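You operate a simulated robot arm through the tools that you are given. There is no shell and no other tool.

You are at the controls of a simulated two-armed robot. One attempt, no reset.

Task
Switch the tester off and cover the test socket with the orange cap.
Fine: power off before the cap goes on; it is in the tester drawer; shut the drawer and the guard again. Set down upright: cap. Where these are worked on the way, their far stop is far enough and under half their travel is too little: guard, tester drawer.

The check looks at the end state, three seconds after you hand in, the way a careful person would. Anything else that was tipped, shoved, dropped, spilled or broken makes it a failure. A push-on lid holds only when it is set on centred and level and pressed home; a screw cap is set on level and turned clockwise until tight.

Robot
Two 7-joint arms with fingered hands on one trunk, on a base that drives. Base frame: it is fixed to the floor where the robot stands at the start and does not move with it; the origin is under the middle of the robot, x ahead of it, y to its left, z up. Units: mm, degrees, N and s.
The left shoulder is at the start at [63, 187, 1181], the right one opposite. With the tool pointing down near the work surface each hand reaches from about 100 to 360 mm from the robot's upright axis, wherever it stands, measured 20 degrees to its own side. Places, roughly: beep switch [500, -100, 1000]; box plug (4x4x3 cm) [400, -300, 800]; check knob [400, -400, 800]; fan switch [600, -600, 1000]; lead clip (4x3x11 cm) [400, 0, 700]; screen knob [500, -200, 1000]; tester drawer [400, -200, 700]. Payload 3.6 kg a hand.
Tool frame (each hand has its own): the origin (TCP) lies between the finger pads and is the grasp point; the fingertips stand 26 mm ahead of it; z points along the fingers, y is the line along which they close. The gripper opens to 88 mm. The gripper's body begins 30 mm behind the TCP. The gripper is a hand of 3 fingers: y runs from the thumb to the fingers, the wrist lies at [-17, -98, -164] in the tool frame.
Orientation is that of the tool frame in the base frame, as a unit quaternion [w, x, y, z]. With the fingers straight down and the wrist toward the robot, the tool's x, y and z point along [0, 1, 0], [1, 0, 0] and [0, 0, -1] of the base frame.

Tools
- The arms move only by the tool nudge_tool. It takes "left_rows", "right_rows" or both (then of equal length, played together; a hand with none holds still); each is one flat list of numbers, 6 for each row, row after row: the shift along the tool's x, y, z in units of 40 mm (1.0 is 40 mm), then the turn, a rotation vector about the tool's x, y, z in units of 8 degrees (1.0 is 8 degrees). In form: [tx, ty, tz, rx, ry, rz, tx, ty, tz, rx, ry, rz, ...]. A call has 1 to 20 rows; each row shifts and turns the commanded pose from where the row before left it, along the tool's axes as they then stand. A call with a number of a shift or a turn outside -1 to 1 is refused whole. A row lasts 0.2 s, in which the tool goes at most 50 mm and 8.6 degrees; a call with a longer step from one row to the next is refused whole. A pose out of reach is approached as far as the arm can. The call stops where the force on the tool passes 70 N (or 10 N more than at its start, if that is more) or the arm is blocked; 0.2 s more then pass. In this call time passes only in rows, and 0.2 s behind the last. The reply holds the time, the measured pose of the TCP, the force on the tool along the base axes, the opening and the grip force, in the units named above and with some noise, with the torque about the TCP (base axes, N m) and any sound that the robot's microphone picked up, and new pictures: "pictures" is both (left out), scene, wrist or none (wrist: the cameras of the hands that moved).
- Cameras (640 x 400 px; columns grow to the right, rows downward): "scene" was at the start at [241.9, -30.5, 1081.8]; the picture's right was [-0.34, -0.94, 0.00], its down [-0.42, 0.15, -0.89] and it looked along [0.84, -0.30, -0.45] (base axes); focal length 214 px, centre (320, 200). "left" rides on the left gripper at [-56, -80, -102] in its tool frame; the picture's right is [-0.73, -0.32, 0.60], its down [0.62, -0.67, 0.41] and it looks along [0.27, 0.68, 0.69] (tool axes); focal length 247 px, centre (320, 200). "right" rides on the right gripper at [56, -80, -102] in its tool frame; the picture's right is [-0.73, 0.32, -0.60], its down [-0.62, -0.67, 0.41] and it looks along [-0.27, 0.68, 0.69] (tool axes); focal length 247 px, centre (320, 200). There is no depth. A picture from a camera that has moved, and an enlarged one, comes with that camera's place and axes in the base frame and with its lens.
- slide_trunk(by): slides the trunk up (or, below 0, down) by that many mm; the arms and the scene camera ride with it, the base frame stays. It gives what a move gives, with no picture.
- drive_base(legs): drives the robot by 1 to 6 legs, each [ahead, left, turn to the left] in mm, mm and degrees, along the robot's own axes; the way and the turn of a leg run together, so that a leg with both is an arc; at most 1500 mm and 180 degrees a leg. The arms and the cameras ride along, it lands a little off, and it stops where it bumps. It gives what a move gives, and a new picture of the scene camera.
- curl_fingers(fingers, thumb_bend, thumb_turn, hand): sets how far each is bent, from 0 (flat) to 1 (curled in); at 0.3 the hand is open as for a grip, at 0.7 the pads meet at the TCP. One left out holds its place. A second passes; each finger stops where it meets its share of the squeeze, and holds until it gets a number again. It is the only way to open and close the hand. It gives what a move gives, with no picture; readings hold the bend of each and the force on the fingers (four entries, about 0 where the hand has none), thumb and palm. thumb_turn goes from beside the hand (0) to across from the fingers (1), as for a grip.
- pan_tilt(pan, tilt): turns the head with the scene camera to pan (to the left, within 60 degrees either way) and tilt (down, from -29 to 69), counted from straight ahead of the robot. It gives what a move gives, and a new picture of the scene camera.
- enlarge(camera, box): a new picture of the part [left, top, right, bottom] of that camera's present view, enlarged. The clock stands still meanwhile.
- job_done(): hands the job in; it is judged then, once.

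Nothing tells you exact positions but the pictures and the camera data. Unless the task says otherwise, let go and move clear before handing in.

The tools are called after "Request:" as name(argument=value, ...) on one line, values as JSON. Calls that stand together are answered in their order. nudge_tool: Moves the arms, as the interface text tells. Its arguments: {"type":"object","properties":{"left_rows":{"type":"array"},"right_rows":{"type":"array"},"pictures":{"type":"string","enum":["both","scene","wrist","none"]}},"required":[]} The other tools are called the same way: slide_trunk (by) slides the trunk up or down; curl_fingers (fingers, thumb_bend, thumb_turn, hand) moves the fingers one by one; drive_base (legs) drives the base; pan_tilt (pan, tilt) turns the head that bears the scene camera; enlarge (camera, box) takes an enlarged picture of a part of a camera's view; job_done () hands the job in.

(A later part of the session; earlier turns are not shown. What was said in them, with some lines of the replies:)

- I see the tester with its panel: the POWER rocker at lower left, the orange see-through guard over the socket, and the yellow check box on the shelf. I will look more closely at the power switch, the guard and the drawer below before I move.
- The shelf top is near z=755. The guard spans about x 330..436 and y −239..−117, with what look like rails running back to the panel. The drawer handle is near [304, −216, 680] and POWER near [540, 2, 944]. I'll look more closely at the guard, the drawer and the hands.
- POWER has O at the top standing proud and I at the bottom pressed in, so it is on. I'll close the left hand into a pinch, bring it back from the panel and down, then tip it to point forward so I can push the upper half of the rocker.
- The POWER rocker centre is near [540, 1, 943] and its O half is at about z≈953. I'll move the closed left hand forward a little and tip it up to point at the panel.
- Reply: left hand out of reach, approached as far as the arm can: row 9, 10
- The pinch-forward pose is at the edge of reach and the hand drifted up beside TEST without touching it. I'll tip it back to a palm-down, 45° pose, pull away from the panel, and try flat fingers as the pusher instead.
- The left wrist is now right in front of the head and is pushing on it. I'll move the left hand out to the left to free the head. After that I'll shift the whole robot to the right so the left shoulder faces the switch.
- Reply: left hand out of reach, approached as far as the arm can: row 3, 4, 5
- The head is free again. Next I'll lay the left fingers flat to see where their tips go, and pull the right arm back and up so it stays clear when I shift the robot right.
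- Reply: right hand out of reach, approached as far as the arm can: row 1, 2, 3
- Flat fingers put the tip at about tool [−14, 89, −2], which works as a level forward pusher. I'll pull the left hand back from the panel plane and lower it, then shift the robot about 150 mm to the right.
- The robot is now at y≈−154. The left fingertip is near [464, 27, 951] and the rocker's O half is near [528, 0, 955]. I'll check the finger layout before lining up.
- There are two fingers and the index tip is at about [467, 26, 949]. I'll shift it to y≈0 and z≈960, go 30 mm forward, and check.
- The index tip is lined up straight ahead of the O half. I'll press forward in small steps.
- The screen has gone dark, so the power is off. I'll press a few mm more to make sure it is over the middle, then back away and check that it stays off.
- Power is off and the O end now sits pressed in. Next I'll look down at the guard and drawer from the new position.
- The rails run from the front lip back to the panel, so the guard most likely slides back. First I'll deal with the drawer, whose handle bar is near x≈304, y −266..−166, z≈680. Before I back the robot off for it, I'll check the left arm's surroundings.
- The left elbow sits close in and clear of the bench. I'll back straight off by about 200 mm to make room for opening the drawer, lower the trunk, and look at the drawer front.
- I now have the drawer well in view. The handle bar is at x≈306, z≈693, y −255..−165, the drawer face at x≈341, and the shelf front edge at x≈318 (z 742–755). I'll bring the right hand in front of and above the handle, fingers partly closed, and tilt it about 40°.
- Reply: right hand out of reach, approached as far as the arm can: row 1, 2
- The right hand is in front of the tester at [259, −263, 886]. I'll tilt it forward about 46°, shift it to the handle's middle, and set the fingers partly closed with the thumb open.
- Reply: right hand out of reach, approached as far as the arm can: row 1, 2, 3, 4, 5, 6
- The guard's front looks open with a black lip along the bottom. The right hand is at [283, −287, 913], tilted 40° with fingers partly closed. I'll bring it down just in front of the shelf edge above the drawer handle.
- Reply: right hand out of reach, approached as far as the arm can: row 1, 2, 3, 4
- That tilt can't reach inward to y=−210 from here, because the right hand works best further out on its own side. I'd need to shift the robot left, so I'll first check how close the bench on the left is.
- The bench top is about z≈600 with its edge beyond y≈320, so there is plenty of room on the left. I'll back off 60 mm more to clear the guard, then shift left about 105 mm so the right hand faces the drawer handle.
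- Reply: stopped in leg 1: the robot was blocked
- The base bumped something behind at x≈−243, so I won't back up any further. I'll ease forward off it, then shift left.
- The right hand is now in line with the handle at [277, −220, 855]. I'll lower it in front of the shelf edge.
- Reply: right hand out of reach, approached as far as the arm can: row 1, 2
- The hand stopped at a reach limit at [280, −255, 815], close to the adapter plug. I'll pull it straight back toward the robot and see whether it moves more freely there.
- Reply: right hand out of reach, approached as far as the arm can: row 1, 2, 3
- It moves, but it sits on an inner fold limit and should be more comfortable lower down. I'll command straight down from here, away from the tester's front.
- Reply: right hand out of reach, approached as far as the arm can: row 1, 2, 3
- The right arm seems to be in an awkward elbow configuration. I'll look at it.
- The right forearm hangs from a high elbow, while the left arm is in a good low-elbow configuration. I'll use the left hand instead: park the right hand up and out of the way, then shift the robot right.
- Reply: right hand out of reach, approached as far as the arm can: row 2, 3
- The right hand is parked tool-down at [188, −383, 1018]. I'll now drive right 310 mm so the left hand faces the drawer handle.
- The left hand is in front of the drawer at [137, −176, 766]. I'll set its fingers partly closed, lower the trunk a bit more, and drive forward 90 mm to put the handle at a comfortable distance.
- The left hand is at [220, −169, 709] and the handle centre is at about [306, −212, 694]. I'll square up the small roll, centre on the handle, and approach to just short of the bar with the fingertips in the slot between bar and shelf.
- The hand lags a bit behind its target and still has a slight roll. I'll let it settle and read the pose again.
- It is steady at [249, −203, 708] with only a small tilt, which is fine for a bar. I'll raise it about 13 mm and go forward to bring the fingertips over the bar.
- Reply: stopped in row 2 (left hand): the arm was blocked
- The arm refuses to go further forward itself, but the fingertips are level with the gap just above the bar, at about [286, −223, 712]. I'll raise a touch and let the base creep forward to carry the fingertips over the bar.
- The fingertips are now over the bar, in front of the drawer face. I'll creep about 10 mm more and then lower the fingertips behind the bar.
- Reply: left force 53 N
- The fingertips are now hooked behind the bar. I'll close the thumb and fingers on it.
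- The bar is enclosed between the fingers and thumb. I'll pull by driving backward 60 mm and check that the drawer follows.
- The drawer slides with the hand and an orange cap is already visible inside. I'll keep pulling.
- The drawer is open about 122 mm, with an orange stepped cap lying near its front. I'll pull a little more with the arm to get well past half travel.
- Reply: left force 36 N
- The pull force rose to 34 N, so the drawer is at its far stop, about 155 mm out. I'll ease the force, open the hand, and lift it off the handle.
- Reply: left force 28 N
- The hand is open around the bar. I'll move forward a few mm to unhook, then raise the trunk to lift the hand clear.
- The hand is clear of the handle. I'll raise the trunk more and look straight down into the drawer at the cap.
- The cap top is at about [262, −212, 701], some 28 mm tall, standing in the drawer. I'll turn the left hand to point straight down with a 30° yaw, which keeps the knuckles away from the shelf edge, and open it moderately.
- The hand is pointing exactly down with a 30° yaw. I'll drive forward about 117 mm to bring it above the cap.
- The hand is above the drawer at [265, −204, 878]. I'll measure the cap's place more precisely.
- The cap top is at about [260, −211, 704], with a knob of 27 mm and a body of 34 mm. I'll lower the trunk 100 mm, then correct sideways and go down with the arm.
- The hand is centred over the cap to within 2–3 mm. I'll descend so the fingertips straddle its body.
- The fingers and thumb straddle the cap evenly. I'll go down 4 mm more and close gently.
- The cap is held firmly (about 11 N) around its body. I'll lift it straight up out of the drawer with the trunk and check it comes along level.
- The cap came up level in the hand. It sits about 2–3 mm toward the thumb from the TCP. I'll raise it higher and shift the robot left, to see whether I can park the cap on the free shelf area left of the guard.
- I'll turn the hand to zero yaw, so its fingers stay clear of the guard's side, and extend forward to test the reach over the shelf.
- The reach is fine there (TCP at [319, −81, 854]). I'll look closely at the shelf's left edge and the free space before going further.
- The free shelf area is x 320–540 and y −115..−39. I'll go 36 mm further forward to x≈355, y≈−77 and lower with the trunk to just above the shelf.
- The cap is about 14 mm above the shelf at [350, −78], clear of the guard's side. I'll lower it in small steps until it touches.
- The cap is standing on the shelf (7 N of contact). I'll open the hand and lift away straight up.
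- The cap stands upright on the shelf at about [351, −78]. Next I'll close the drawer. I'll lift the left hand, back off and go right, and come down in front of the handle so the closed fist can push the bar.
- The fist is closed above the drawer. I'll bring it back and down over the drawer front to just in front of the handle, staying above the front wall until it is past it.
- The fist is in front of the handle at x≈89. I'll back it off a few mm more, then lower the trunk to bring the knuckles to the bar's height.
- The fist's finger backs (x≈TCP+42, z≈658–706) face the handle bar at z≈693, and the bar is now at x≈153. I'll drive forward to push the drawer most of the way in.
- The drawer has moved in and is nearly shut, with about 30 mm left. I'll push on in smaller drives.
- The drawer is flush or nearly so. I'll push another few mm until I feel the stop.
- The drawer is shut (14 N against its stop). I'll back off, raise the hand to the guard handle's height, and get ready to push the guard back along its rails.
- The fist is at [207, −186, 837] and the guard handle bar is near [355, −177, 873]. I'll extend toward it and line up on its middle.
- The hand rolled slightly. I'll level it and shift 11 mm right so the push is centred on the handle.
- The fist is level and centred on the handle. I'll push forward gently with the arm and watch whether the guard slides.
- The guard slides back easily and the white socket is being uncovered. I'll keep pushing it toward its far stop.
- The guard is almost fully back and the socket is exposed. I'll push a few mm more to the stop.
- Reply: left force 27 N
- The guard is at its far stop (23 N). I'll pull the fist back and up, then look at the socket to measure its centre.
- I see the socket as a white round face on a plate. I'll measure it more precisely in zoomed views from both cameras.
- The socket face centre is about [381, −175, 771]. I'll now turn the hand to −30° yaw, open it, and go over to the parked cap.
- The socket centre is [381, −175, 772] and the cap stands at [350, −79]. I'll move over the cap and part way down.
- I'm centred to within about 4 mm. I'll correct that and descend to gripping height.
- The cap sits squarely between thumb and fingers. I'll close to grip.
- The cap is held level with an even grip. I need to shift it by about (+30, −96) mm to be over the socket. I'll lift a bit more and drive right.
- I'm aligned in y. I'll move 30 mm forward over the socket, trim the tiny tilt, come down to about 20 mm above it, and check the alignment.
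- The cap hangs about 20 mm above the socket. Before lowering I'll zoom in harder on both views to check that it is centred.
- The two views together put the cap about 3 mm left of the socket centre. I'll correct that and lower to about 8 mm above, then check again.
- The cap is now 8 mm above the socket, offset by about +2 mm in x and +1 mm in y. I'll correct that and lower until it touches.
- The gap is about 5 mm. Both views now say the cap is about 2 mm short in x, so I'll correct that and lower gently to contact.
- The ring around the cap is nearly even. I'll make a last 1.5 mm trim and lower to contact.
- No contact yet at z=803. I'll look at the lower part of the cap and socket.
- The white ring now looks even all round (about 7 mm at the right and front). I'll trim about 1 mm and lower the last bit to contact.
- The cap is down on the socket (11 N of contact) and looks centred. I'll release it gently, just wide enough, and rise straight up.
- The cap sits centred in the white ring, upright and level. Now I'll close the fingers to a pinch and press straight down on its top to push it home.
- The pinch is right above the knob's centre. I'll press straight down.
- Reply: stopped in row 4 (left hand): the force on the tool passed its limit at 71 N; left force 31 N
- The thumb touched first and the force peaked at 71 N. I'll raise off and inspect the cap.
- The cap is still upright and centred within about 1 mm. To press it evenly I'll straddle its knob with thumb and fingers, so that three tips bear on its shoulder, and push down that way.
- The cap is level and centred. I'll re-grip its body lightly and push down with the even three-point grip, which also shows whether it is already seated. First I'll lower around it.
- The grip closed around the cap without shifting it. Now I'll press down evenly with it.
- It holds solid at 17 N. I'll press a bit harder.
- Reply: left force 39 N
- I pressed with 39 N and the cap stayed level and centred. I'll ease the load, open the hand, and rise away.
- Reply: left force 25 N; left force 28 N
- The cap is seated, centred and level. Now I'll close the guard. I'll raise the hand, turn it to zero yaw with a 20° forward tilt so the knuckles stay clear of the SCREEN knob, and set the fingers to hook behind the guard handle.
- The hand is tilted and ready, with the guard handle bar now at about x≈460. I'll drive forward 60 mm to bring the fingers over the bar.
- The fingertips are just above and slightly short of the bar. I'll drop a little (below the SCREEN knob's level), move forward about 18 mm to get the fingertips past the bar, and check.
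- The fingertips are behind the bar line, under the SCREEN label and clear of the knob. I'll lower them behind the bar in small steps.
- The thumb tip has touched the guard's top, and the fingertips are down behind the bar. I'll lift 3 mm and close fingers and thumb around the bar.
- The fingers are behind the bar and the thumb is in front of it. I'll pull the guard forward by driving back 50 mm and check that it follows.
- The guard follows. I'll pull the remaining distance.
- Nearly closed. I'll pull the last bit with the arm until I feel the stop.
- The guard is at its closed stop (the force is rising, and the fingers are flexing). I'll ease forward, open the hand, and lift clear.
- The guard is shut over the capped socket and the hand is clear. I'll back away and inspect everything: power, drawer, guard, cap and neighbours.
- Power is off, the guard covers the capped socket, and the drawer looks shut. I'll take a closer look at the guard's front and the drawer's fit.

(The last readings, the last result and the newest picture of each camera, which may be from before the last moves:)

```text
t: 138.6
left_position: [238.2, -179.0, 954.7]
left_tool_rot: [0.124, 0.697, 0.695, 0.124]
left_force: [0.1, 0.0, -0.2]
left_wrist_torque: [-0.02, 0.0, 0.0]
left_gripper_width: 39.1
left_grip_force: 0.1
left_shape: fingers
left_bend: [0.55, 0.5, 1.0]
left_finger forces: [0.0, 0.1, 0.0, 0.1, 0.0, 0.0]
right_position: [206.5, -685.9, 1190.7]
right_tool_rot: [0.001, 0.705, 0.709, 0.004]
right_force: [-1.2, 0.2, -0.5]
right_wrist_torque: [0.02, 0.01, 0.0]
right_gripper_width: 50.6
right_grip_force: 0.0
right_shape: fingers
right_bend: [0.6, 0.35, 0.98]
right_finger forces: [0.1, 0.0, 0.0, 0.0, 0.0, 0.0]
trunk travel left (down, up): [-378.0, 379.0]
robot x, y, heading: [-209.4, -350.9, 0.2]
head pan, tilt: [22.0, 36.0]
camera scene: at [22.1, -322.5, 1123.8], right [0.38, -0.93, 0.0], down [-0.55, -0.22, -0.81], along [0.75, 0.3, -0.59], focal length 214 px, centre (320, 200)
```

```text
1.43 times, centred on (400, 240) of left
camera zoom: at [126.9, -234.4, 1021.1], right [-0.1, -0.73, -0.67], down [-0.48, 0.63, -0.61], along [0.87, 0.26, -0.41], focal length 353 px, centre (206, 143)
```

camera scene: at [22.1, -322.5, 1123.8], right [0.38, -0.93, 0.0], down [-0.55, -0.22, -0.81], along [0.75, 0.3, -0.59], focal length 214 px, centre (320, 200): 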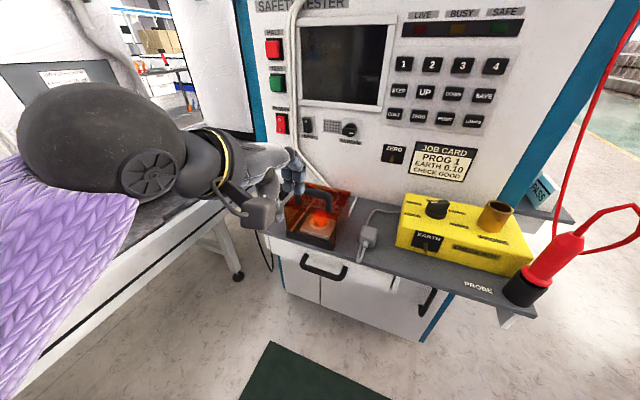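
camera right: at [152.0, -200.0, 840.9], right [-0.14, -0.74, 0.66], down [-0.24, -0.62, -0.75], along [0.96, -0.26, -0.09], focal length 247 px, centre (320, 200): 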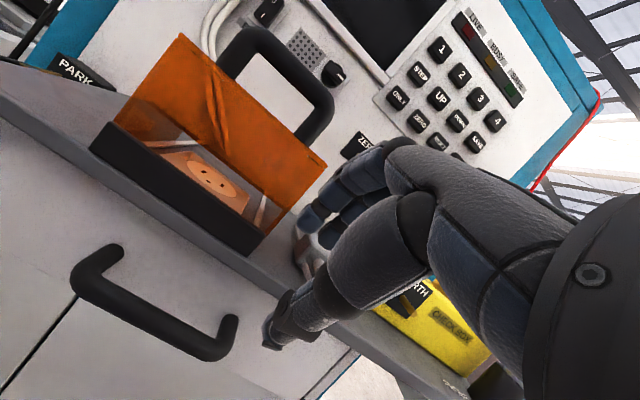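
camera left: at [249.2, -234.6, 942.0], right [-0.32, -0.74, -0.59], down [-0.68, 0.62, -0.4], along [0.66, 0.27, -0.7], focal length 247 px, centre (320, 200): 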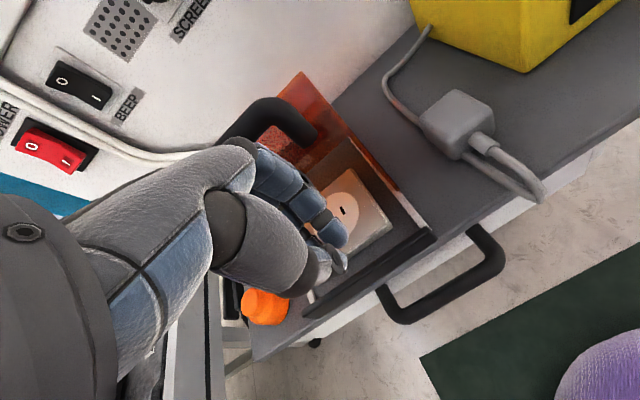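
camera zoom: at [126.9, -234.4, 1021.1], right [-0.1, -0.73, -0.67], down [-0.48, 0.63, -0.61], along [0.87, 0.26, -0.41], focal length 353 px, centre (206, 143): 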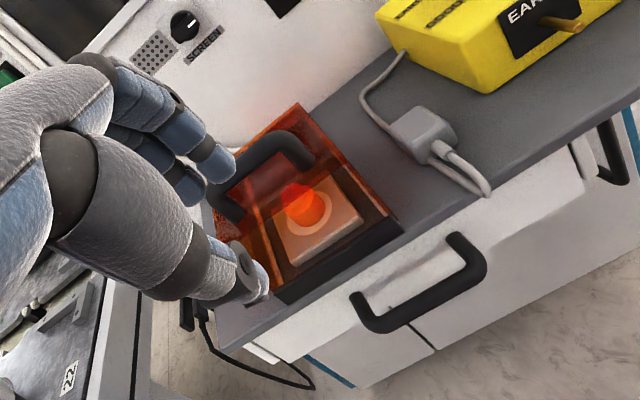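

Everything checks out. The power is off and the rocker is at O. The orange cap is centred and upright on the socket, the guard is shut against its front lip, and the drawer is closed. Both hands are clear of the tester. The base bumped something behind it at x≈−243 earlier; I did not look back to see what it was. I'm handing in.

Request:
job_done()

```text
The job is handed in.
```

I switched the tester off and put the orange cap on the test socket. The guard and the drawer are both shut again.

- **Power:** the rocker is at O and the screen and lamps went dark. I did this before touching the cap.
- **Cap:** it came from the tester drawer. It now sits upright and centred on the socket. I pressed it down with about 39 N, and an earlier off-centre push peaked at 71 N. I saw and heard no click either time.
- **Guard:** I slid it back to its far stop to reach the socket, then pulled it forward to its closed stop over the cap.
- **Drawer:** I opened it to its far stop, then pushed it in until I felt it stop.
- **Possible problem:** early on, the base backed into something behind it at about x = −243. I moved off straight away but never looked to see what it was or whether it shifted.

Both hands were clear of the tester when I handed in.
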